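You operate a simulated robot arm through the tools that you are given. There is no shell and no other tool. Be economical: measure what you need, move in short steps, check, and stop when the job is done.

Carry out the task below with a simulated robot arm. There is one attempt and no reset: what you move stays moved.

TASK
Put the green glasses in the green glasses case, the red in the red.
Fine: each lid opens by a press on its tab; shut both lids.

The check looks at the end state, three seconds after you hand in, the way a careful person would. Anything else that was tipped, shoved, dropped, spilled or broken makes it a failure. A push-on lid holds only when it is set on centred and level and pressed home; a screw cap is set on level and turned clockwise until tight.

THE ROBOT
A 6-joint arm with a two-finger parallel gripper, fixed in place. Base frame: the origin is at the foot of the arm, x ahead of it, y to its left, z up; the work surface is at about z = 880. Readings come in mm, degrees, newtons and seconds.
With the tool pointing down near the work surface it reaches from about 260 to 660 mm from the base axis. Its first joint turns from -66.0 to 66.0 degrees. Payload 2.9 kg.
The TCP is the grasp point between the finger pads, 30 mm short of the fingertips. In the tool frame z runs along the fingers and y along their closing line. Largest opening 110 mm; finger width 20, thickness 10; the body of the gripper, 48 by 112 mm, starts 55 mm behind the TCP.
Orientation is told as [roll, pitch, yaw] about the base's x, y, z axes, in that order, counted from this pose: with the fingers straight down and closing along the base's y, the tool's x points along the base's -x, its y along +y and its z along -z.

THE INTERFACE
- The arm moves only by the tool send_rows. Its argument "steps" is a list of rows, each a list of 3 entries, a list of its own where there are three numbers: the finger opening in mm, from 0 to 110, then the shift along the base's x, y, z in mm, then the turn, a rotation vector about the base's x, y, z in degrees. In form: [[grip, [tx, ty, tz], [ax, ay, az]], ...]. A call has 1 to 12 rows; each row is the pose to reach, as a shift and turn from the pose commanded when the call began. A row lasts 0.2 s, in which the tool goes at most 50 mm and 8.6 degrees; a call with a longer step from one row to the next is refused whole, and so is a gripper value outside its range. Where a pose cannot be reached the arm comes as near as it can. A force on the tool above 80 N (or 10 N above the force at the start of the call, whichever is more), or a blocked arm, ends the call early, and 0.2 s more pass. Each finger travels about 108 mm/s and halts on what it meets, pressing with about 20 N; the grip force reading is that of the motor and also rises with nothing between the fingers. The clock runs only during rows and for 0.2 s after the last one: add rows that repeat a pose to give the fingers time. The reply holds the time, the measured pose of the TCP, the force on the tool along the base axes, the opening and the grip force, in the units named above and with some noise, with the torque about the TCP (base axes, N m) and any sound that the robot's microphone picked up.
- Cameras (640 x 400 px; columns grow to the right, rows downward): "scene" is fixed at [58.1, 415.9, 1400.2]; the picture's right is [-0.91, -0.42, 0.00], its down [-0.17, 0.37, -0.91] and it looks along [0.38, -0.83, -0.41] (base axes); focal length 332 px, centre (320, 200). "wrist" rides on the gripper at [72, 17, -103] in the tool frame; the picture's right is [-0.23, 0.97, 0.00], its down [-0.76, -0.18, -0.62] and it looks along [-0.61, -0.14, 0.78] (tool axes); focal length 222 px, centre (320, 200). There is no depth. A picture from a camera that has moved, and an enlarged one, comes with that camera's place and axes in the base frame and with its lens.
- snapshot(camera): a new picture of that camera. No time passes.
- zoom(camera, box): a new picture of the part [left, top, right, bottom] of that camera's present view, enlarged. No time passes.
- close_job(): hands the job in; it is judged then, once.

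Work in short steps. Places have to be worked out from the pictures, the camera data and where the tool is seen: move nearer, look again, correct. Check each grasp and each placing, and mend what went wrong. You have 120 turns and 68 pictures in all, those below and enlarged ones among them. Open the gripper and draw the arm clear of the work before you hand the job in, unless the task says otherwise; then end with one line.

The tools are called after ">>>" as a command line: name --argument value ..., lists and objects as JSON in quotes. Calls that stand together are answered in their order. send_rows: Moves the arm, as the interface text tells. Its arguments: {"type":"object","properties":{"steps":{"type":"array","items":{"type":"array"}}},"required":["steps"]} The other tools are called the same way: snapshot (camera) takes a picture; zoom (camera, box) takes an enlarged picture of a part of a camera's view; close_job () hands the job in.

At the start:

```text
time: 0.0
ee_pos: [267.1, -284.9, 1125.4]
ee_rot: [0.0, -0.1, 0.0]
wrist_force: [-0.6, 0.3, -0.8]
moment: [-0.01, 0.03, 0.01]
opening: 109.9
grip_force: 0.1
```

scene: 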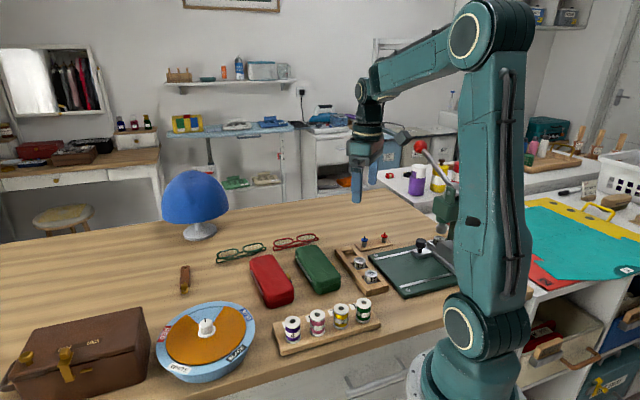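
wrist: 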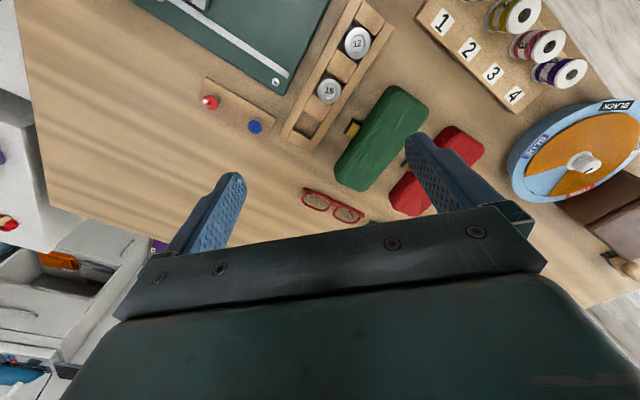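

The cases and glasses lie mid-table; I'll enlarge that region to see the tabs and the glasses.

>>> zoom --camera "scene" --box '[200, 220, 400, 345]'

>>> zoom --camera "wrist" --box '[260, 60, 500, 230]'

```text
3.20 times, centred on (300, 282) of scene
camera zoom: at [58.1, 415.9, 1400.2], right [-0.91, -0.42, 0.0], down [-0.17, 0.37, -0.91], along [0.38, -0.83, -0.41], focal length 1062 px, centre (384, -64)
```

zoom: 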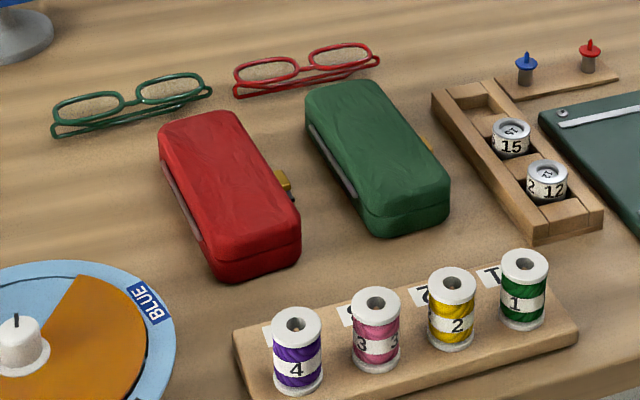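

```text
2.35 times, centred on (380, 145) of wrist
camera zoom: at [195.0, -267.9, 1229.2], right [0.23, 0.97, 0.0], down [0.76, -0.18, 0.62], along [0.61, -0.14, -0.78], focal length 523 px, centre (179, 329)
```

zoom: 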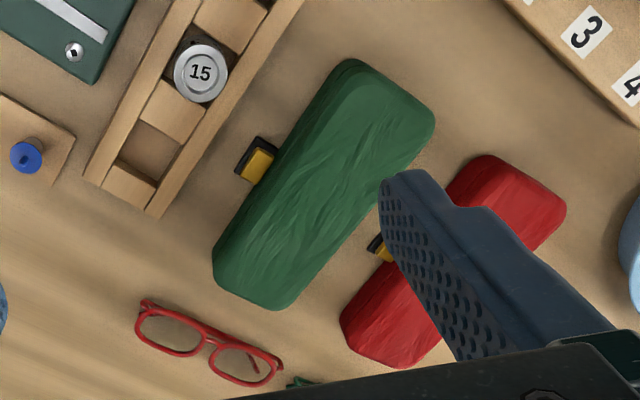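

Rough estimates: green case centre near (355,-212), yaw about -36°; red case near (435,-122); the glasses' long axes at about +49°. I move the wrist camera closer over the cases.

>>> send_rows --steps '[[110, [-3, 40, -30], [0, 0, 0]], [110, [-8, 80, -65], [0, 0, 0]], [110, [-8, 85, -65], [0, 0, 0]]]'

>>> snapshot --camera "wrist"

```text
refused: row 2 steps farther than a row can; nothing moved
```

```text
63 pictures are left
camera wrist: at [195.0, -267.9, 1229.2], right [0.23, 0.97, 0.0], down [0.76, -0.18, 0.62], along [0.61, -0.14, -0.78], focal length 222 px, centre (320, 200)
```

wrist: 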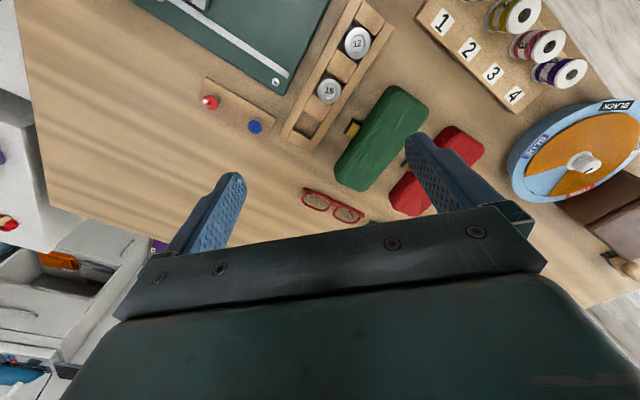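

The camera is mounted "upside down", so it sees well right under the tool. I move above the cases in smaller steps.

>>> send_rows --steps '[[110, [30, 30, -15], [0, 0, 0]], [110, [60, 60, -30], [0, 0, 0]], [110, [90, 90, -45], [0, 0, 0]], [110, [110, 115, -60], [0, 0, 0]], [110, [110, 115, -60], [0, 0, 0]]]'

>>> snapshot --camera "wrist"

```text
time: 1.2
ee_pos: [377.8, -170.0, 1065.6]
ee_rot: [0.1, 0.0, 0.0]
wrist_force: [0.3, -0.2, 0.4]
moment: [-0.06, -0.01, -0.07]
opening: 110.0
grip_force: 0.0
```

```text
62 pictures are left
camera wrist: at [306.1, -152.0, 1168.8], right [0.23, 0.97, 0.0], down [0.76, -0.18, 0.62], along [0.61, -0.14, -0.78], focal length 222 px, centre (320, 200)
```

wrist: 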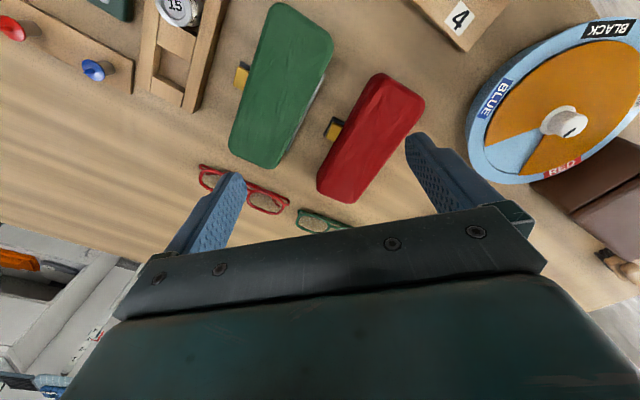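

>>> zoom --camera "wrist" --box '[190, 0, 430, 150]'

>>> zoom --camera "wrist" --box '[180, 90, 440, 240]'

```text
2.67 times, centred on (310, 75) of wrist
camera zoom: at [306.1, -152.0, 1168.8], right [0.23, 0.97, 0.0], down [0.76, -0.18, 0.62], along [0.61, -0.14, -0.78], focal length 592 px, centre (347, 533)
```

zoom: 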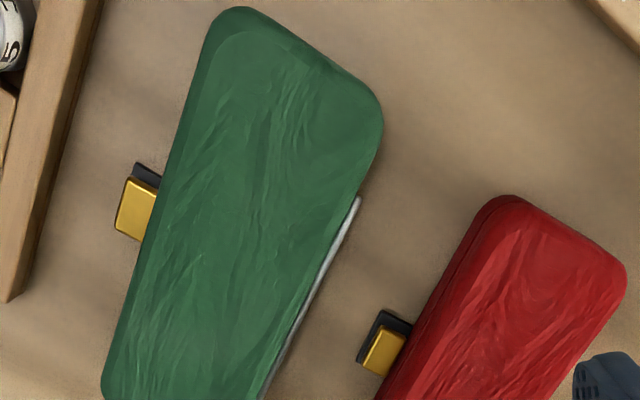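

```text
2.46 times, centred on (310, 165) of wrist
camera zoom: at [306.1, -152.0, 1168.8], right [0.23, 0.97, 0.0], down [0.76, -0.18, 0.62], along [0.61, -0.14, -0.78], focal length 547 px, centre (345, 286)
```

zoom: 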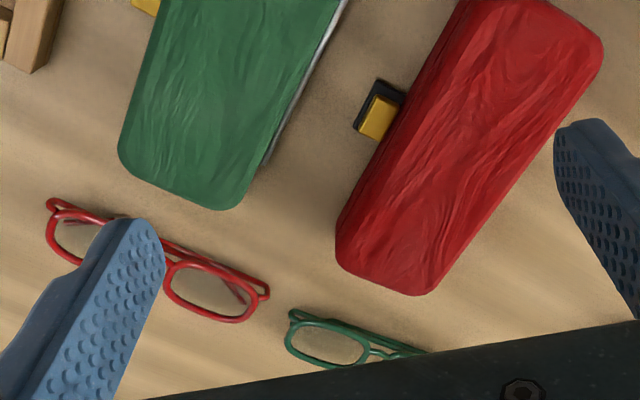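

Tabs are yellow plates on black brackets (press down). Estimates: green tab (333,-245,~897), case yaw about -40°; red tab (414,-158). I close the gripper, turn to -40° and hover above the green tab.

>>> send_rows --steps '[[70, [-10, -16, -15], [0, 0, -8]], [30, [-20, -32, -30], [0, 0, -16]], [0, [-30, -48, -45], [0, 0, -24]], [0, [-40, -64, -60], [0, 0, -32]], [0, [-47, -78, -80], [0, 0, -40]], [0, [-47, -78, -100], [0, 0, -40]], [0, [-47, -78, -100], [0, 0, -40]]]'

>>> snapshot --camera "wrist"

>>> zoom --camera "scene" --box '[220, 200, 420, 325]'

```text
time: 2.8
ee_pos: [329.4, -247.2, 965.1]
ee_rot: [-0.1, 0.0, -40.0]
wrist_force: [-0.2, -0.5, -0.3]
moment: [-0.01, 0.02, 0.01]
opening: 0.0
grip_force: 20.1
```

```text
59 pictures are left
camera wrist: at [285.6, -187.4, 1068.9], right [0.8, 0.6, 0.0], down [0.47, -0.63, 0.62], along [0.37, -0.5, -0.78], focal length 222 px, centre (320, 200)
```

wrist: 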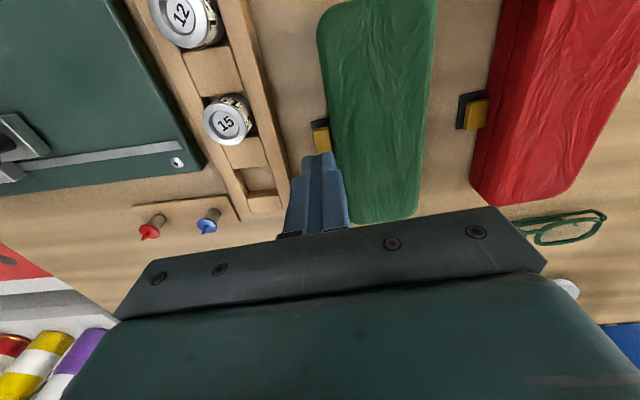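

```text
3.20 times, centred on (320, 262) of scene
camera zoom: at [58.1, 415.9, 1400.2], right [-0.91, -0.42, 0.0], down [-0.17, 0.37, -0.91], along [0.38, -0.83, -0.41], focal length 1062 px, centre (320, 0)
```

zoom: 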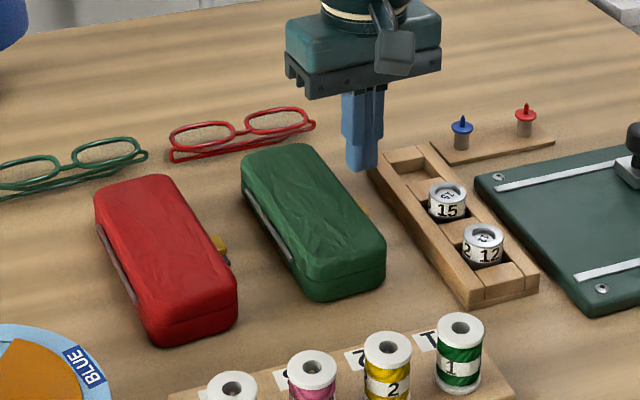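

Zooming the wrist view to locate the tab against the fingertip.

>>> zoom --camera "wrist" --box '[240, 80, 440, 205]'

```text
3.20 times, centred on (340, 142) of wrist
camera zoom: at [285.6, -187.4, 1068.9], right [0.8, 0.6, 0.0], down [0.47, -0.63, 0.62], along [0.37, -0.5, -0.78], focal length 711 px, centre (256, 384)
```

zoom: 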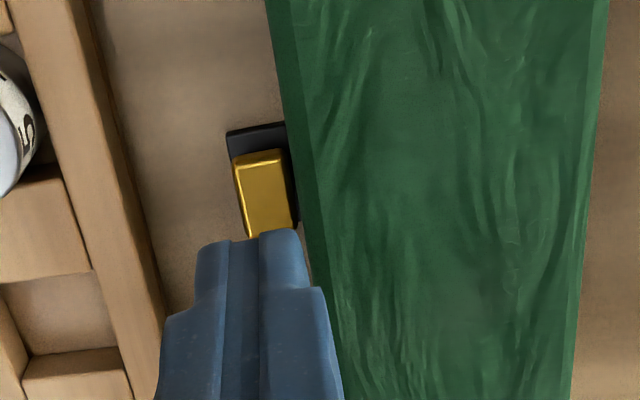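

Fingertip is about 1.6 mm outboard of the tab centre; I shift 3 mm more outboard to clear the lid and descend to just above the tab.

>>> send_rows --steps '[[0, [-1.4, -2.5, -12], [0, 0, 0]], [0, [-1.4, -2.5, -24], [0, 0, 0]], [0, [-1.4, -2.5, -30], [0, 0, 0]], [0, [-1.4, -2.5, -33], [0, 0, 0]]]'

>>> zoom --camera "wrist" --box '[240, 80, 440, 205]'

```text
time: 3.8
ee_pos: [328.0, -249.4, 931.3]
ee_rot: [0.0, 0.0, -40.0]
wrist_force: [0.0, -0.7, 0.0]
moment: [0.03, 0.03, 0.01]
opening: 0.0
grip_force: 20.0
```

```text
3.20 times, centred on (340, 142) of wrist
camera zoom: at [284.4, -190.0, 1035.8], right [0.8, 0.6, 0.0], down [0.47, -0.63, 0.62], along [0.37, -0.5, -0.78], focal length 711 px, centre (256, 384)
```

zoom: 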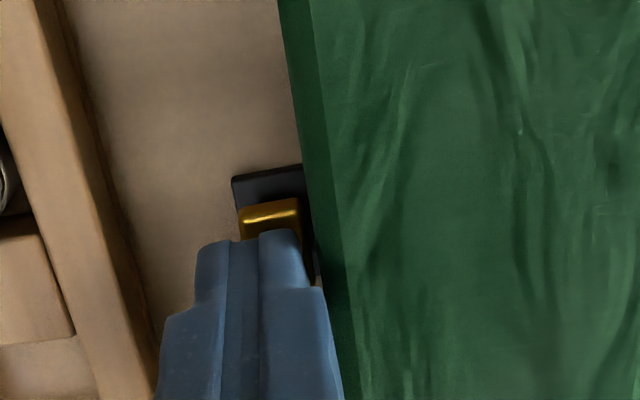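

Tip is right above the tab and clear of the lid. Pressing down in small increments.

>>> send_rows --steps '[[0, [0, 0, -2], [0, 0, 0]], [0, [0, 0, -4], [0, 0, 0]], [0, [0, 0, -6], [0, 0, 0]], [0, [0, 0, -8], [0, 0, 0]]]'

```text
time: 4.8
ee_pos: [329.0, -249.9, 924.2]
ee_rot: [0.0, -0.1, -40.1]
wrist_force: [1.0, -0.2, 1.9]
moment: [0.05, -0.05, 0.01]
opening: 0.0
grip_force: 19.6
```

>>> send_rows --steps '[[0, [0, 0, -1], [0, 0, 0]], [0, [0, 0, -2], [0, 0, 0]], [0, [0, 0, -3], [0, 0, 0]]]'

>>> snapshot --camera "wrist"

```text
time: 5.6
ee_pos: [329.2, -249.9, 921.6]
ee_rot: [0.0, 0.0, -40.0]
wrist_force: [-0.6, 0.2, 2.6]
moment: [0.03, 0.02, 0.0]
opening: 0.2
grip_force: 20.0
heard: click
```

```text
55 pictures are left
camera wrist: at [284.6, -190.6, 1025.1], right [0.8, 0.6, 0.0], down [0.47, -0.63, 0.62], along [0.37, -0.5, -0.78], focal length 222 px, centre (320, 200)
```

wrist: 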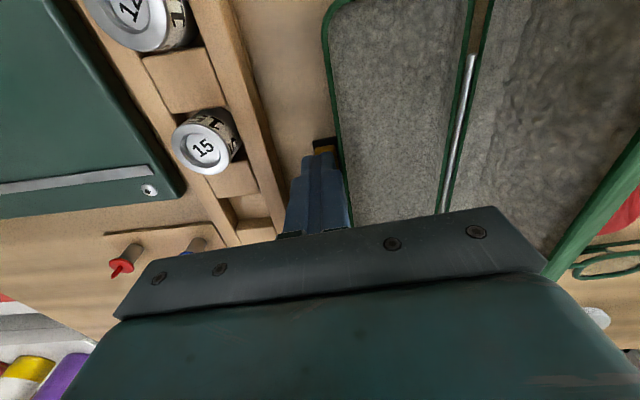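

Click heard and the green lid has swung open. I rise straight up and look at the layout, as the opened lid may crowd the red tab.

>>> send_rows --steps '[[0, [-2, -2, 20], [0, 0, 0]], [0, [-2, -2, 60], [0, 0, 0]], [0, [-2, -2, 100], [0, 0, 0]], [0, [10, 20, 135], [0, 0, 0]], [0, [30, 50, 150], [0, 0, 0]], [0, [30, 50, 150], [0, 0, 0]]]'

>>> snapshot --camera "wrist"

>>> zoom --camera "scene" --box '[220, 200, 420, 325]'

```text
time: 7.0
ee_pos: [359.5, -200.0, 1073.2]
ee_rot: [0.0, 0.1, -40.1]
wrist_force: [0.6, 0.1, 0.5]
moment: [0.0, 0.0, -0.02]
opening: 0.2
grip_force: 20.1
```

```text
54 pictures are left
camera wrist: at [314.5, -140.8, 1176.1], right [0.8, 0.6, 0.0], down [0.47, -0.63, 0.62], along [0.37, -0.5, -0.78], focal length 222 px, centre (320, 200)
```

wrist: 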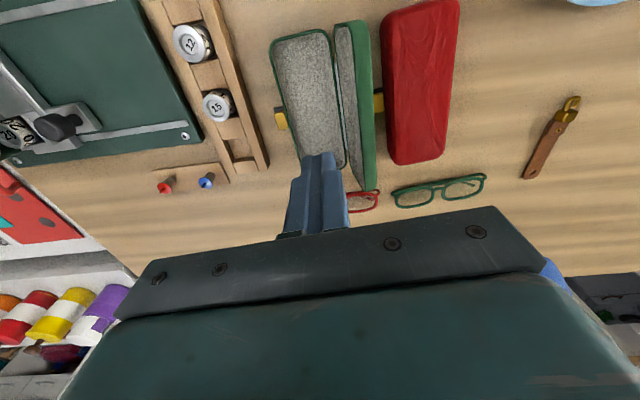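

```text
3.20 times, centred on (320, 262) of scene
camera zoom: at [58.1, 415.9, 1400.2], right [-0.91, -0.42, 0.0], down [-0.17, 0.37, -0.91], along [0.38, -0.83, -0.41], focal length 1062 px, centre (320, 0)
```

zoom: 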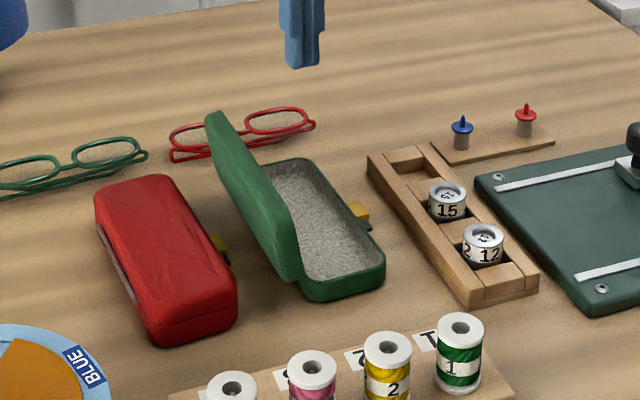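

The green lid stands open at about 100° toward the red case, so I'll finish green first. Green glasses are at about (585,-195), long axis ~51°; I move above them with the gripper turned to +50°.

>>> send_rows --steps '[[0, [19, 0, 0], [0, 0, 8.2]], [0, [38, 0, 0], [0, 0, 16.4]], [20, [57, 0, 0], [0, 0, 24.6]], [40, [76, 0, 0], [0, 0, 32.8]], [70, [95, 0, 0], [0, 0, 41]], [70, [114, 0, 0], [0, 0, 49.2]], [70, [133, 0, 0], [0, 0, 57.4]], [70, [152, 0, 0], [0, 0, 65.6]], [70, [171, 0, 0], [0, 0, 73.8]], [70, [190, 0, -10], [0, 0, 82]], [70, [205, 0, -30], [0, 0, 90]], [70, [215, 0, -45], [0, 0, 90]]]'

>>> snapshot --camera "wrist"

>>> snapshot --camera "scene"

```text
time: 9.6
ee_pos: [574.1, -200.8, 1025.6]
ee_rot: [-0.1, -0.1, 50.0]
wrist_force: [-0.5, 0.1, -0.5]
moment: [-0.01, 0.01, -0.03]
opening: 69.8
grip_force: 0.1
```

```text
52 pictures are left
camera wrist: at [515.1, -244.8, 1129.6], right [-0.6, 0.8, 0.0], down [0.62, 0.47, 0.62], along [0.5, 0.38, -0.78], focal length 222 px, centre (320, 200)
```

wrist: 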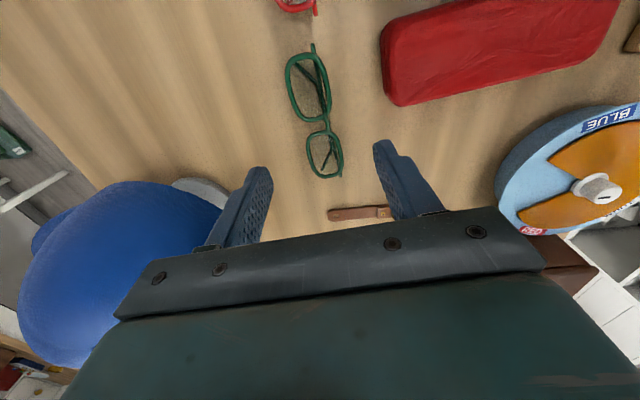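

```text
51 pictures are left
```

scene: 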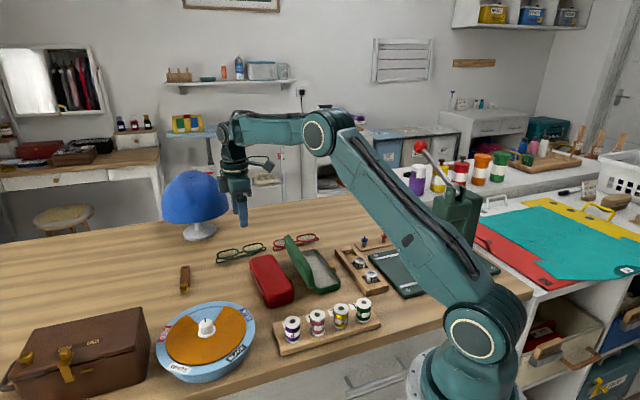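

>>> zoom --camera "wrist" --box '[240, 30, 420, 190]'

>>> zoom --camera "scene" --box '[205, 225, 345, 312]'

```text
2.50 times, centred on (330, 110) of wrist
camera zoom: at [515.1, -244.8, 1129.6], right [-0.6, 0.8, 0.0], down [0.62, 0.47, 0.62], along [0.5, 0.38, -0.78], focal length 555 px, centre (295, 425)
```

zoom: 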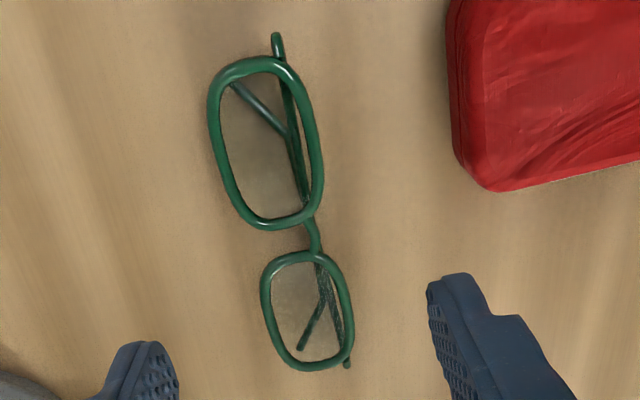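

```text
4.57 times, centred on (275, 268) of scene
camera zoom: at [58.1, 415.9, 1400.2], right [-0.91, -0.42, 0.0], down [-0.17, 0.37, -0.91], along [0.38, -0.83, -0.41], focal length 1517 px, centre (526, -113)
```

zoom: 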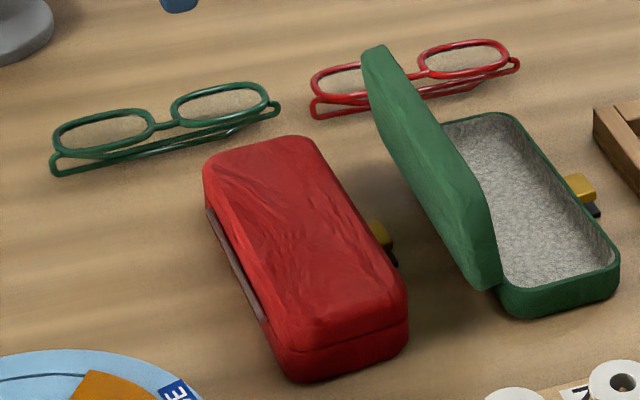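

Bridge is at about (580,-187), frame centre (585,-195), axis 51°. I descend around the bridge with the fingers at 60 mm, stopping with the tips ~8 mm above the table to check.

>>> send_rows --steps '[[66, [4, 5, -20], [0, 0, 1]], [62, [8.4, 9.3, -45], [0, 0, 1]], [60, [8.4, 9.3, -70], [0, 0, 1]], [60, [8.4, 9.3, -90], [0, 0, 1]], [60, [8.4, 9.3, -107], [0, 0, 1]], [60, [8.4, 9.3, -107], [0, 0, 1]]]'

>>> zoom --camera "wrist" --box '[200, 50, 440, 220]'

>>> zoom --camera "scene" --box '[180, 200, 300, 275]'

```text
time: 11.0
ee_pos: [581.8, -190.4, 920.1]
ee_rot: [0.0, 0.0, 51.0]
wrist_force: [-0.1, -0.3, -0.3]
moment: [-0.01, 0.01, 0.0]
opening: 60.0
grip_force: 0.0
```

```text
2.35 times, centred on (320, 135) of wrist
camera zoom: at [523.3, -236.1, 1023.1], right [-0.61, 0.79, 0.0], down [0.62, 0.48, 0.62], along [0.49, 0.38, -0.78], focal length 523 px, centre (320, 353)
```

zoom: 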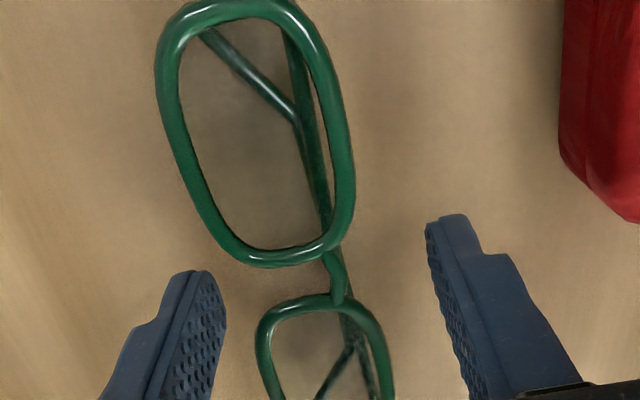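

```text
5.33 times, centred on (240, 238) of scene
camera zoom: at [58.1, 415.9, 1400.2], right [-0.91, -0.42, 0.0], down [-0.17, 0.37, -0.91], along [0.38, -0.83, -0.41], focal length 1770 px, centre (747, 0)
```

zoom: 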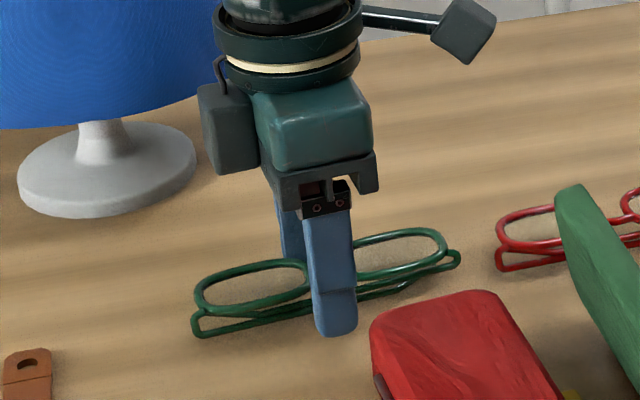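

Bridge is ~4 mm further along the axis than the fingers; I correct, lower the tips to ~885, and close.

>>> send_rows --steps '[[60, [5, 0.5, 0], [0, 0, 0]], [60, [5, 0.5, -6], [0, 0, 0]], [45, [5, 0.5, -6], [0, 0, 0]], [30, [5, 0.5, -6], [0, 0, 0]], [15, [5, 0.5, -6], [0, 0, 0]], [10, [5, 0.5, -6], [0, 0, 0]]]'

>>> zoom --camera "wrist" --box '[200, 50, 440, 220]'

```text
time: 12.4
ee_pos: [587.3, -191.2, 913.3]
ee_rot: [0.0, 0.1, 50.9]
wrist_force: [0.7, 1.0, -0.4]
moment: [-0.01, -0.03, 0.03]
opening: 38.9
grip_force: 19.9
```

```text
2.35 times, centred on (320, 135) of wrist
camera zoom: at [528.6, -236.1, 1017.1], right [-0.61, 0.79, 0.0], down [0.62, 0.48, 0.62], along [0.49, 0.38, -0.78], focal length 523 px, centre (320, 353)
```

zoom: 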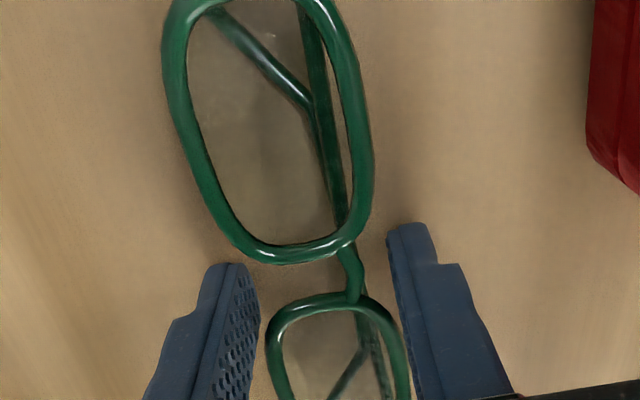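

The fingers closed on the second lens (39 mm), not the bridge. I'll reopen, shift 8 mm back along the axis and regrip a bit higher at the bridge.

>>> send_rows --steps '[[50, [0, 0, 0], [0, 0, 0]], [60, [0, 0, 0], [0, 0, 0]], [60, [-5, -6.2, 2.5], [0, 0, 0]], [45, [-5, -6.2, 2.5], [0, 0, 0]], [30, [-5, -6.2, 2.5], [0, 0, 0]], [15, [-5, -6.2, 2.5], [0, 0, 0]], [10, [-5, -6.2, 2.5], [0, 0, 0]]]'

>>> zoom --camera "wrist" --box '[200, 50, 440, 220]'

```text
time: 14.0
ee_pos: [582.7, -196.1, 914.8]
ee_rot: [0.0, 0.0, 51.0]
wrist_force: [0.2, 0.4, 0.3]
moment: [0.03, 0.0, 0.02]
opening: 39.2
grip_force: 19.9
```

```text
2.35 times, centred on (320, 135) of wrist
camera zoom: at [523.7, -242.3, 1019.8], right [-0.61, 0.79, 0.0], down [0.62, 0.48, 0.62], along [0.49, 0.38, -0.78], focal length 523 px, centre (320, 353)
```

zoom: 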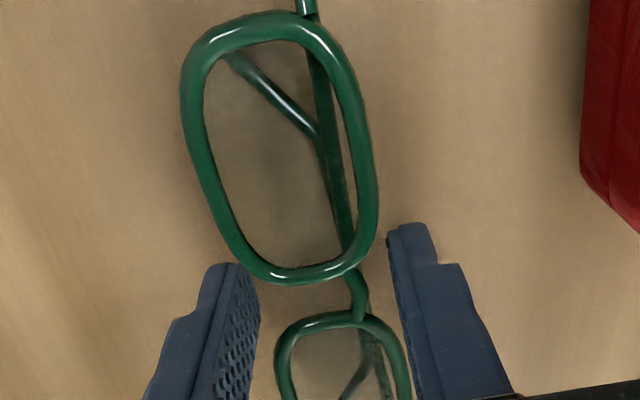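

Grip width is constant at ~39 mm, so the outline is solid; now centred at the bridge. To keep fingers out of the case I regrip ~5 mm higher, then lift.

>>> send_rows --steps '[[50, [0, 0, 0], [0, 0, 0]], [50, [-0.5, -0.6, 4], [0, 0, 0]], [50, [-0.5, -0.6, 4.5], [0, 0, 0]], [30, [-0.5, -0.6, 4.5], [0, 0, 0]], [20, [-0.5, -0.6, 4.5], [0, 0, 0]], [20, [-0.5, -0.6, 4.5], [0, 0, 0]], [20, [-0.5, -0.6, 15], [0, 0, 0]], [20, [-0.5, -0.6, 40], [0, 0, 0]], [20, [-0.5, -0.6, 80], [0, 0, 0]], [20, [-0.5, -0.6, 120], [0, 0, 0]]]'

>>> snapshot --camera "wrist"

>>> zoom --camera "scene" --box '[180, 160, 400, 297]'

```text
time: 16.2
ee_pos: [581.3, -196.4, 1036.2]
ee_rot: [0.0, -0.1, 51.0]
wrist_force: [-0.8, 0.2, -0.1]
moment: [-0.01, -0.01, 0.03]
opening: 38.7
grip_force: 20.2
```

```text
44 pictures are left
camera wrist: at [523.2, -242.7, 1140.3], right [-0.61, 0.79, 0.0], down [0.62, 0.48, 0.62], along [0.49, 0.38, -0.78], focal length 222 px, centre (320, 200)
```

wrist: 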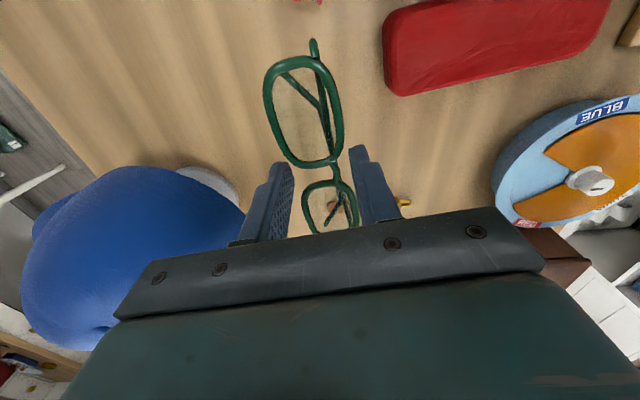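

```text
2.91 times, centred on (290, 228) of scene
camera zoom: at [58.1, 415.9, 1400.2], right [-0.91, -0.42, 0.0], down [-0.17, 0.37, -0.91], along [0.38, -0.83, -0.41], focal length 965 px, centre (407, 117)
```

zoom: 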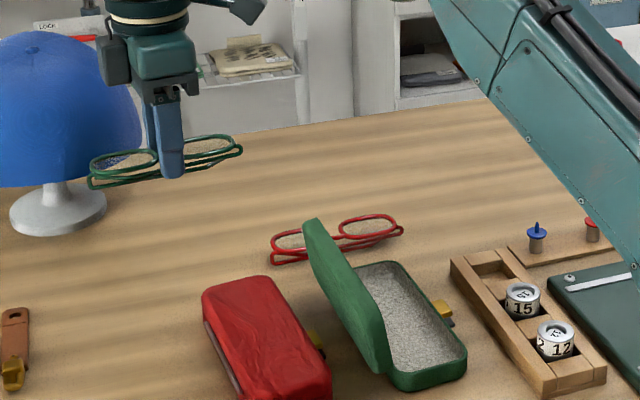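

Glasses are held level. I carry them to above the green case while turning to yaw -42°, staying high.

>>> send_rows --steps '[[20, [-30, 0, 5], [0, 0, 0]], [20, [-50, 0, 5], [0, 0, -8]], [20, [-70, -1, 5], [0, 0, -16]], [20, [-90, -3, 5], [0, 0, -24]], [20, [-110, -5, 5], [0, 0, -32]], [20, [-130, -8, 5], [0, 0, -40]], [20, [-150, -11, 5], [0, 0, -48]], [20, [-170, -14, 5], [0, 0, -56]], [20, [-185, -17, 5], [0, 0, -64]], [20, [-200, -20, 5], [0, 0, -72]], [20, [-210, -22, 0], [0, 0, -80]], [20, [-221, -22.6, -10], [0, 0, -87]]]'

>>> send_rows --steps '[[20, [0, 0, 0], [0, 0, -6]], [20, [0, 0, 0], [0, 0, -6]]]'

>>> snapshot --camera "wrist"

>>> zoom --camera "scene" --box '[240, 180, 420, 292]'

```text
time: 18.8
ee_pos: [359.3, -220.4, 1026.8]
ee_rot: [0.0, -0.1, -36.1]
wrist_force: [-0.2, -0.1, 0.4]
moment: [0.01, 0.0, 0.01]
opening: 38.7
grip_force: 19.4
```

```text
time: 19.4
ee_pos: [361.4, -220.2, 1025.6]
ee_rot: [-0.1, 0.0, -42.1]
wrist_force: [1.0, 0.9, 0.7]
moment: [0.02, 0.01, 0.02]
opening: 38.9
grip_force: 19.8
```

```text
42 pictures are left
camera wrist: at [318.6, -158.9, 1129.5], right [0.82, 0.57, 0.0], down [0.45, -0.64, 0.62], along [0.36, -0.51, -0.78], focal length 222 px, centre (320, 200)
```

wrist: 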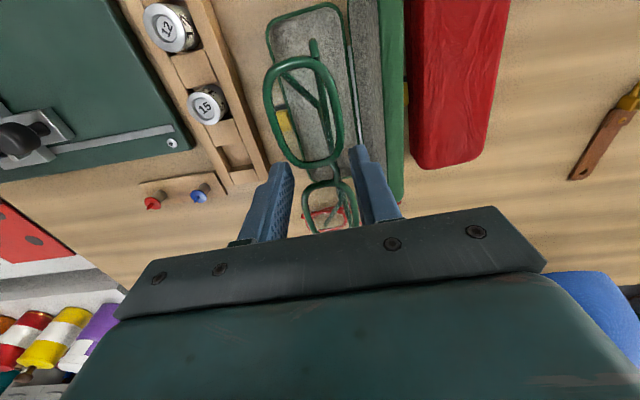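

```text
3.56 times, centred on (330, 236) of scene
camera zoom: at [58.1, 415.9, 1400.2], right [-0.91, -0.42, 0.0], down [-0.17, 0.37, -0.91], along [0.38, -0.83, -0.41], focal length 1180 px, centre (284, 72)
```

zoom: 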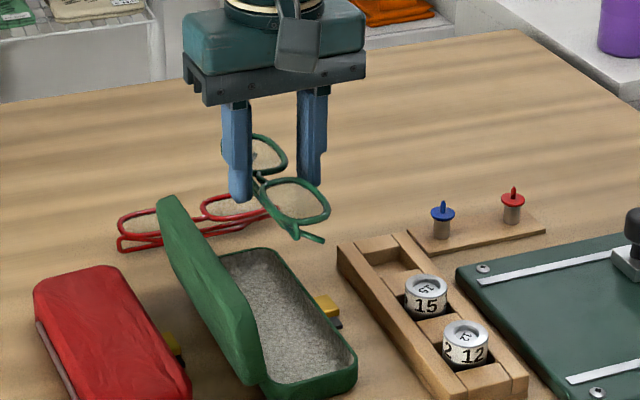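

Glasses are parallel to the case, offset ~4 mm to the tab side (good for clearing the lid). I descend to just above the rim and check.

>>> send_rows --steps '[[20, [-0.8, 2, -25], [0, 0, 0]], [20, [-0.8, 2, -50], [0, 0, 0]], [20, [-0.8, 2, -70], [0, 0, 0]], [20, [-0.8, 2, -80], [0, 0, 0]], [20, [-0.8, 2, -80], [0, 0, 0]]]'

>>> zoom --camera "wrist" --box '[200, 30, 440, 220]'

>>> zoom --camera "scene" --box '[250, 210, 370, 300]'

```text
time: 20.6
ee_pos: [359.0, -218.6, 946.2]
ee_rot: [0.0, 0.0, -42.0]
wrist_force: [-0.4, 0.1, 0.5]
moment: [-0.01, -0.01, -0.01]
opening: 38.9
grip_force: 19.9
```

```text
2.11 times, centred on (320, 125) of wrist
camera zoom: at [317.7, -157.2, 1049.8], right [0.82, 0.57, 0.0], down [0.45, -0.64, 0.62], along [0.36, -0.51, -0.78], focal length 468 px, centre (320, 358)
```

zoom: 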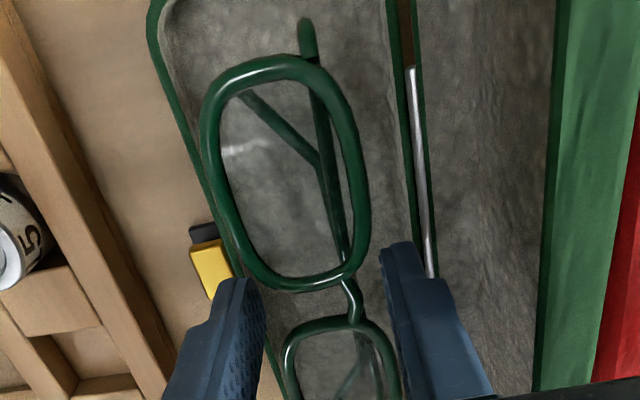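

```text
4.44 times, centred on (310, 255) of scene
camera zoom: at [58.1, 415.9, 1400.2], right [-0.91, -0.42, 0.0], down [-0.17, 0.37, -0.91], along [0.38, -0.83, -0.41], focal length 1475 px, centre (364, -44)
```

zoom: 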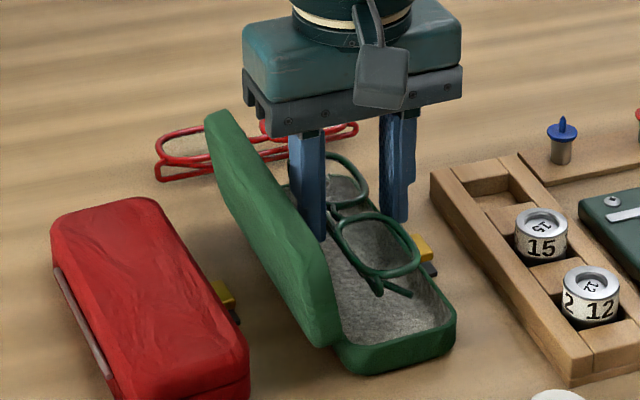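

Laterally centred well and longitudinally inside. I lower to tips ~902, watching the force.

>>> send_rows --steps '[[20, [0.7, 0.7, -6], [0, 0, 0]], [20, [0.7, 0.7, -10], [0, 0, 0]], [20, [0.7, 0.7, -12], [0, 0, 0]], [20, [0.7, 0.7, -13.5], [0, 0, 0]]]'

>>> zoom --camera "wrist" --box '[200, 30, 440, 220]'

```text
time: 21.6
ee_pos: [358.4, -217.6, 933.3]
ee_rot: [0.0, 0.0, -42.1]
wrist_force: [-0.1, 0.5, -0.2]
moment: [0.03, 0.01, -0.03]
opening: 39.0
grip_force: 20.0
```

```text
2.11 times, centred on (320, 125) of wrist
camera zoom: at [318.3, -156.1, 1036.0], right [0.82, 0.57, 0.0], down [0.45, -0.64, 0.62], along [0.36, -0.51, -0.78], focal length 468 px, centre (320, 358)
```

zoom: 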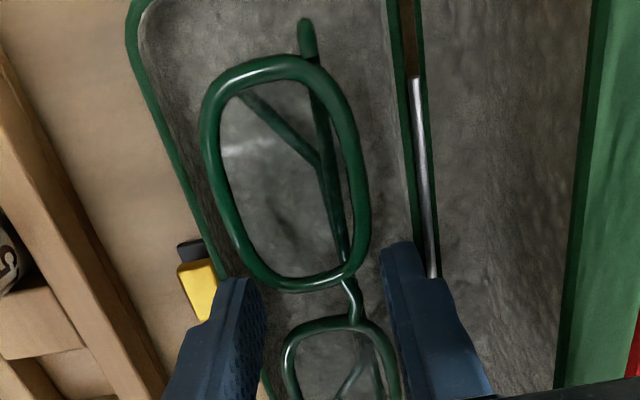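

No contact yet; a few millimetres lower.

>>> send_rows --steps '[[20, [0.5, 0.5, -1], [0, 0, 0]], [20, [0.5, 0.5, -2], [0, 0, 0]], [20, [0.5, 0.5, -3.5], [0, 0, 0]]]'

```text
time: 22.4
ee_pos: [360.8, -217.2, 929.5]
ee_rot: [0.0, -0.1, -41.9]
wrist_force: [-0.6, 0.0, 0.6]
moment: [-0.02, -0.01, 0.02]
opening: 38.7
grip_force: 20.5
```

Still free (tips ~900). I release gently (opening to 46 mm) and then rise straight up.

>>> send_rows --steps '[[42, [0, 0, 0], [0, 0, 0]], [46, [0, 0, 0], [0, 0, 0]], [46, [0, 0, 0], [0, 0, 0]], [46, [0, 0, 0], [0, 0, 0]], [46, [0, 0, 12], [0, 0, 0]], [46, [0, 0, 30], [0, 0, 0]], [46, [-5, -5, 60], [0, 0, 0]], [46, [-5, -5, 100], [0, 0, 0]], [46, [-5, -5, 130], [0, 0, 0]]]'

>>> snapshot --camera "wrist"

>>> zoom --camera "scene" --box '[250, 210, 370, 300]'

```text
time: 24.4
ee_pos: [355.5, -221.3, 1059.5]
ee_rot: [0.0, 0.0, -41.9]
wrist_force: [1.1, 0.0, -1.0]
moment: [-0.03, 0.03, 0.01]
opening: 39.5
grip_force: 0.0
```

```text
37 pictures are left
camera wrist: at [313.3, -160.7, 1163.2], right [0.82, 0.57, 0.0], down [0.45, -0.64, 0.62], along [0.36, -0.51, -0.78], focal length 222 px, centre (320, 200)
```

wrist: 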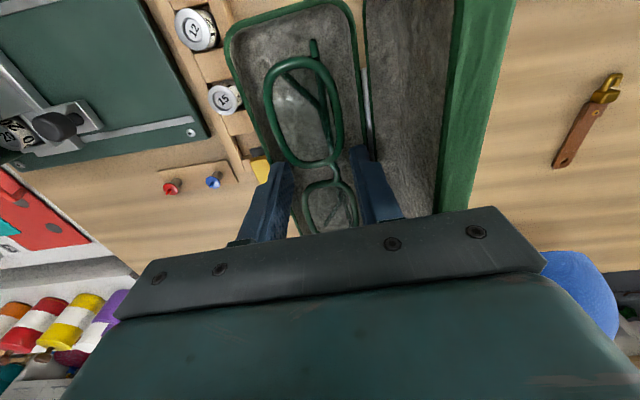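

```text
4.44 times, centred on (310, 255) of scene
camera zoom: at [58.1, 415.9, 1400.2], right [-0.91, -0.42, 0.0], down [-0.17, 0.37, -0.91], along [0.38, -0.83, -0.41], focal length 1475 px, centre (364, -44)
```

zoom: 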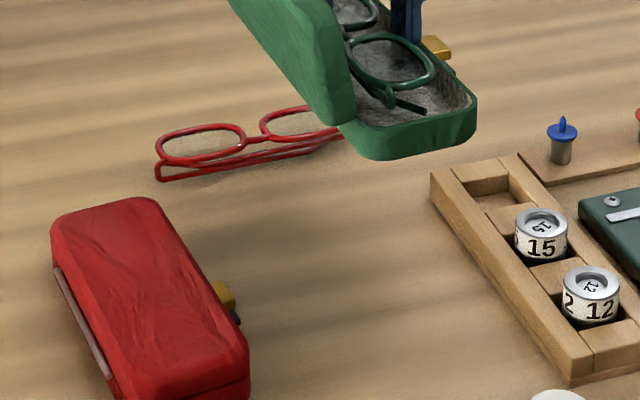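

The fingertips were inside the rim and wedged outward, lifting the whole case. I retrace the exact path to set it back down on its place, keeping the opening as is until it rests.

>>> send_rows --steps '[[46, [0, 0, -25], [0, 0, 0]], [46, [0, 0, -50], [0, 0, 0]], [46, [0, 0, -70], [0, 0, 0]], [46, [2.5, 2.5, -90], [0, 0, 0]], [46, [5, 5, -105], [0, 0, 0]], [46, [5, 5, -115], [0, 0, 0]], [46, [5, 5, -122], [0, 0, 0]], [46, [5, 5, -126], [0, 0, 0]], [46, [5, 5, -128], [0, 0, 0]], [46, [5, 5, -129], [0, 0, 0]], [46, [5, 5, -130], [0, 0, 0]]]'

>>> zoom --camera "scene" --box '[250, 210, 370, 300]'

```text
time: 26.8
ee_pos: [360.2, -216.9, 929.0]
ee_rot: [0.0, 0.0, -42.0]
wrist_force: [-2.3, -0.2, 5.9]
moment: [0.09, -0.03, -0.01]
opening: 39.9
grip_force: 0.1
```

```text
4.44 times, centred on (310, 255) of scene
camera zoom: at [58.0, 415.9, 1400.2], right [-0.91, -0.42, 0.0], down [-0.17, 0.37, -0.91], along [0.38, -0.83, -0.41], focal length 1475 px, centre (364, -44)
```

zoom: 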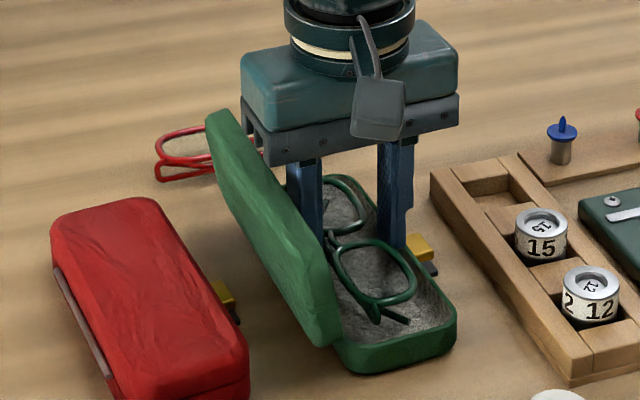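

The case rests on the table again in its place (5.9 N contact). I relax the opening to 39.2 so fingers press neither way, and raise slowly by 10 mm.

>>> send_rows --steps '[[39.3, [0, 0, 0.3], [0, 0, 0]], [39.3, [0, 0, 0.5], [0, 0, 0]], [39.3, [0, 0, 0.5], [0, 0, 0]], [39.3, [0, 0, 2], [0, 0, 0]], [39.3, [0, 0, 5], [0, 0, 0]], [39.3, [0, 0, 10], [0, 0, 0]]]'

>>> zoom --camera "scene" --box '[250, 210, 370, 300]'

>>> zoom --camera "wrist" --box '[200, 30, 440, 220]'

```text
time: 28.2
ee_pos: [360.9, -217.9, 938.9]
ee_rot: [0.0, 0.0, -42.1]
wrist_force: [-0.9, -0.1, -2.1]
moment: [-0.03, 0.01, -0.03]
opening: 39.3
grip_force: 1.0
```

```text
4.44 times, centred on (310, 255) of scene
camera zoom: at [58.1, 415.9, 1400.2], right [-0.91, -0.42, 0.0], down [-0.17, 0.37, -0.91], along [0.38, -0.83, -0.41], focal length 1475 px, centre (364, -44)
```

zoom: 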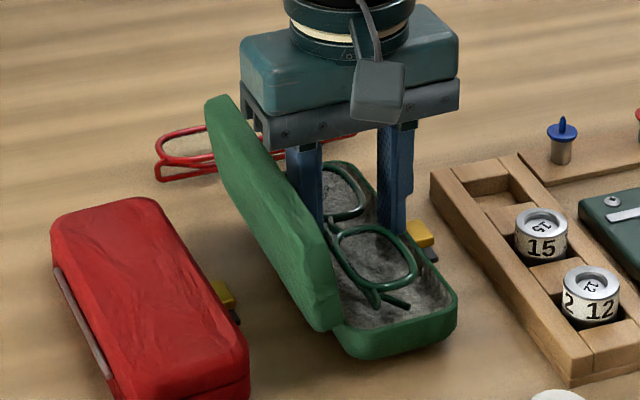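

```text
2.11 times, centred on (320, 125) of wrist
camera zoom: at [318.6, -155.8, 1042.7], right [0.82, 0.57, 0.0], down [0.45, -0.64, 0.62], along [0.36, -0.51, -0.78], focal length 468 px, centre (320, 358)
```

zoom: 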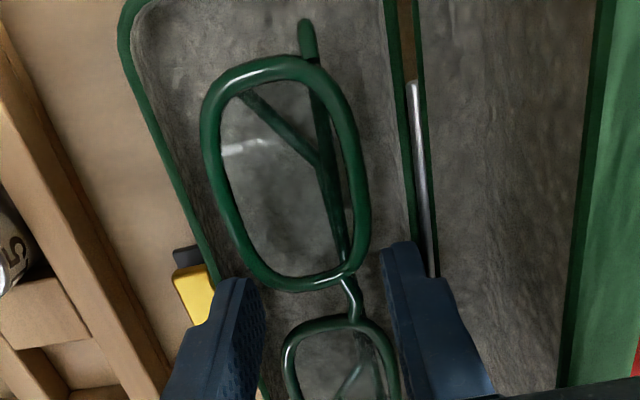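

Still clinging slightly. I set it back down, grip the glasses again (which retracts the fingers from the case walls) and raise by 10 mm.

>>> send_rows --steps '[[39.3, [0, 0, -5], [0, 0, 0]], [39.3, [0, 0, -8], [0, 0, 0]], [39.3, [0, 0, -10], [0, 0, 0]], [36, [0, 0, -10], [0, 0, 0]], [30, [0, 0, -10], [0, 0, 0]], [30, [0, 0, -10], [0, 0, 0]], [30, [0, 0, -9], [0, 0, 0]], [30, [0, 0, -7], [0, 0, 0]], [30, [0, 0, -4], [0, 0, 0]], [30, [0, 0, 0], [0, 0, 0]]]'

>>> zoom --camera "scene" --box '[250, 210, 370, 300]'

```text
time: 30.4
ee_pos: [359.8, -217.1, 937.9]
ee_rot: [0.0, 0.0, -41.9]
wrist_force: [0.1, -0.1, -0.8]
moment: [-0.02, 0.03, -0.04]
opening: 39.1
grip_force: 19.7
```

```text
4.44 times, centred on (310, 255) of scene
camera zoom: at [58.1, 415.9, 1400.2], right [-0.91, -0.42, 0.0], down [-0.17, 0.37, -0.91], along [0.38, -0.83, -0.41], focal length 1475 px, centre (364, -44)
```

zoom: 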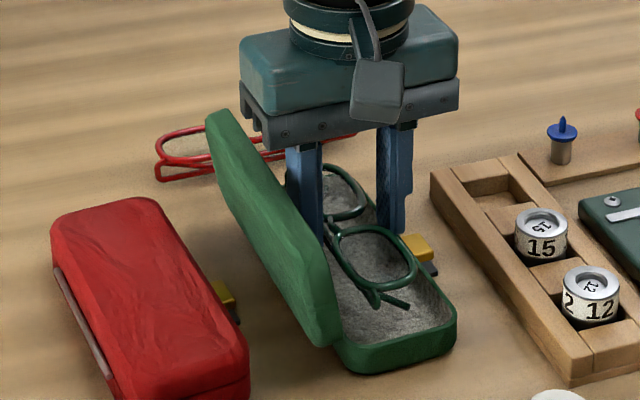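

The case stays put now. I test the release here: open to 44 and see whether the fingers open freely.

>>> send_rows --steps '[[42, [0, 0, 0], [0, 0, 0]], [44, [0, 0, 0], [0, 0, 0]], [44, [0, 0, 0], [0, 0, 0]]]'

>>> zoom --camera "wrist" --box '[200, 30, 440, 220]'

```text
time: 31.2
ee_pos: [361.2, -217.0, 939.6]
ee_rot: [0.0, -0.1, -42.0]
wrist_force: [0.0, -0.5, 1.2]
moment: [0.02, 0.01, 0.01]
opening: 44.0
grip_force: 0.1
```

```text
2.11 times, centred on (320, 125) of wrist
camera zoom: at [318.9, -155.8, 1042.7], right [0.82, 0.57, 0.0], down [0.45, -0.64, 0.62], along [0.36, -0.51, -0.78], focal length 468 px, centre (320, 358)
```

zoom: 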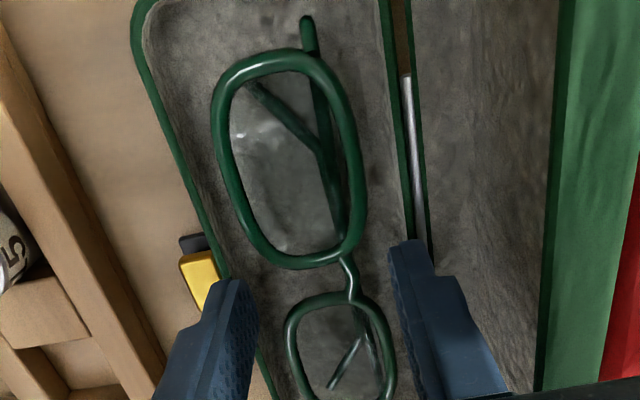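

Fingers opened freely and the glasses settled in the case. I rise, close the fingers, and go behind the opened lid at about (420,-148), staying above the red case.

>>> send_rows --steps '[[44, [0, 0, 15], [0, 0, 0]], [44, [0, 0, 50], [0, 0, 0]], [44, [0, 0, 95], [0, 0, 0]], [20, [15, 18, 110], [0, 0, 0]], [0, [35, 40, 110], [0, 0, 0]], [0, [60, 70, 110], [0, 0, 0]], [0, [60, 70, 75], [0, 0, 0]], [0, [60, 70, 75], [0, 0, 0]]]'

>>> snapshot --camera "wrist"

>>> zoom --camera "scene" --box '[240, 200, 400, 300]'

```text
time: 33.0
ee_pos: [419.4, -147.5, 1015.6]
ee_rot: [-0.1, 0.1, -42.0]
wrist_force: [-0.1, -0.5, -0.3]
moment: [0.01, -0.02, -0.02]
opening: 0.0
grip_force: 19.8
```

```text
30 pictures are left
camera wrist: at [378.0, -85.8, 1118.9], right [0.82, 0.57, 0.0], down [0.45, -0.64, 0.62], along [0.36, -0.51, -0.78], focal length 222 px, centre (320, 200)
```

wrist: 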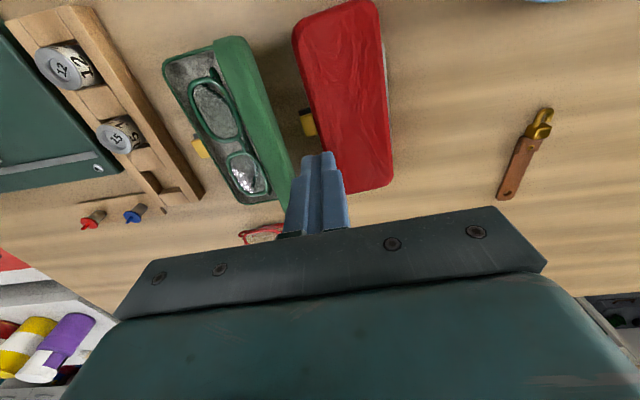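

```text
4.00 times, centred on (320, 250) of scene
camera zoom: at [58.1, 415.9, 1400.2], right [-0.91, -0.42, 0.0], down [-0.17, 0.37, -0.91], along [0.38, -0.83, -0.41], focal length 1327 px, centre (320, 0)
```

zoom: 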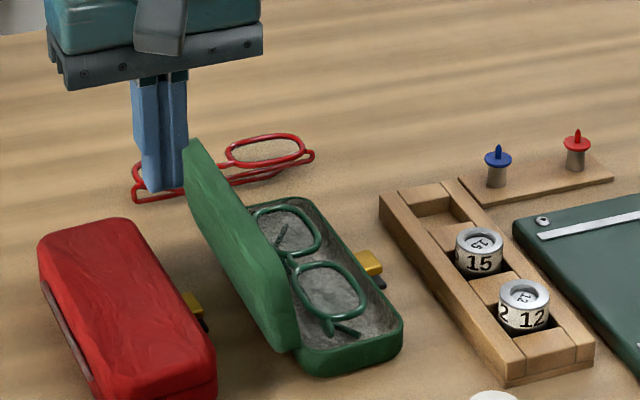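

Glasses are nicely in the case. I lower the tips to ~945 behind the lid and push it over toward the tab side.

>>> send_rows --steps '[[0, [0, 0, -20], [0, 0, 0]], [0, [0, 0, -40], [0, 0, 0]], [0, [-6.7, -7.4, -40], [0, 0, 0]], [0, [-13.4, -14.9, -40], [0, 0, 0]], [0, [-20.1, -22.3, -40], [0, 0, 0]], [0, [-26.8, -29.7, -39], [0, 0, 0]], [0, [-33.5, -37.2, -38], [0, 0, 0]], [0, [-40, -44.6, -37], [0, 0, 0]]]'

>>> zoom --camera "scene" --box '[240, 200, 400, 300]'

```text
time: 34.8
ee_pos: [380.0, -192.0, 977.1]
ee_rot: [-0.1, 0.0, -42.0]
wrist_force: [1.3, 0.4, -0.7]
moment: [0.01, -0.02, -0.03]
opening: 0.0
grip_force: 19.6
```

```text
4.00 times, centred on (320, 250) of scene
camera zoom: at [58.1, 415.9, 1400.2], right [-0.91, -0.42, 0.0], down [-0.17, 0.37, -0.91], along [0.38, -0.83, -0.41], focal length 1327 px, centre (320, 0)
```

zoom: 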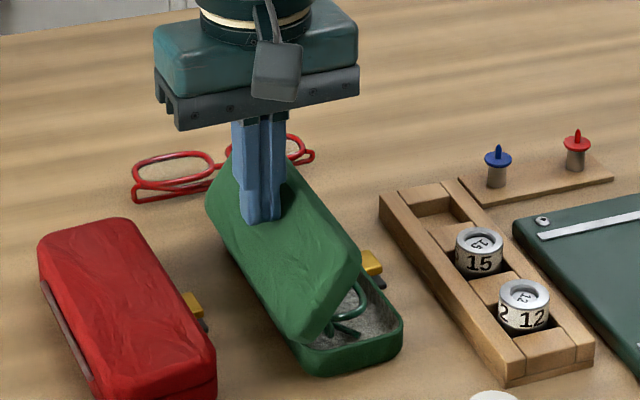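

The lid is coming over. I continue sliding toward the tab side and then press down.

>>> send_rows --steps '[[0, [-6.7, -7.4, -1], [0, 0, 0]], [0, [-13.4, -14.9, -4], [0, 0, 0]], [0, [-20, -22.3, -8], [0, 0, 0]], [0, [-26, -29, -13], [0, 0, 0]], [0, [-26, -29, -17], [0, 0, 0]], [0, [-26, -29, -19], [0, 0, 0]]]'

>>> zoom --camera "scene" --box '[240, 200, 400, 300]'

```text
time: 36.2
ee_pos: [355.2, -221.0, 957.4]
ee_rot: [-0.1, 0.0, -42.0]
wrist_force: [0.0, 0.8, 0.2]
moment: [-0.01, -0.01, -0.03]
opening: 0.0
grip_force: 19.9
```

```text
4.00 times, centred on (320, 250) of scene
camera zoom: at [58.1, 415.9, 1400.2], right [-0.91, -0.42, 0.0], down [-0.17, 0.37, -0.91], along [0.38, -0.83, -0.41], focal length 1327 px, centre (320, 0)
```

zoom: 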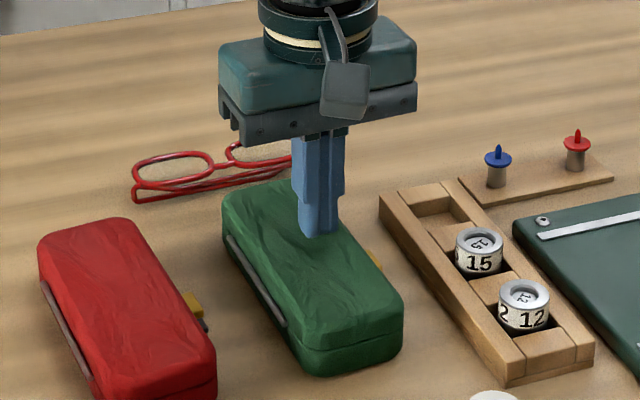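

Lid lies down; tip at ~927 with no contact force. I press down in small steps to latch it.

>>> send_rows --steps '[[0, [-2, -2, -2], [0, 0, 0]], [0, [-2, -2, -4], [0, 0, 0]], [0, [-2, -2, -6], [0, 0, 0]], [0, [-2, -2, -8], [0, 0, 0]]]'

```text
time: 37.2
ee_pos: [352.6, -222.4, 950.5]
ee_rot: [-0.1, 0.1, -42.0]
wrist_force: [-0.2, -0.2, 0.2]
moment: [-0.02, 0.0, -0.03]
opening: 0.0
grip_force: 19.9
```

>>> send_rows --steps '[[0, [0, 0, -2], [0, 0, 0]], [0, [0, 0, -4], [0, 0, 0]], [0, [0, 0, -6], [0, 0, 0]], [0, [0, 0, -7], [0, 0, 0]]]'

```text
time: 38.2
ee_pos: [351.6, -223.2, 945.2]
ee_rot: [0.0, -0.2, -42.1]
wrist_force: [-16.2, 2.9, 47.5]
moment: [0.28, 0.41, 0.02]
opening: 0.0
grip_force: 19.7
```

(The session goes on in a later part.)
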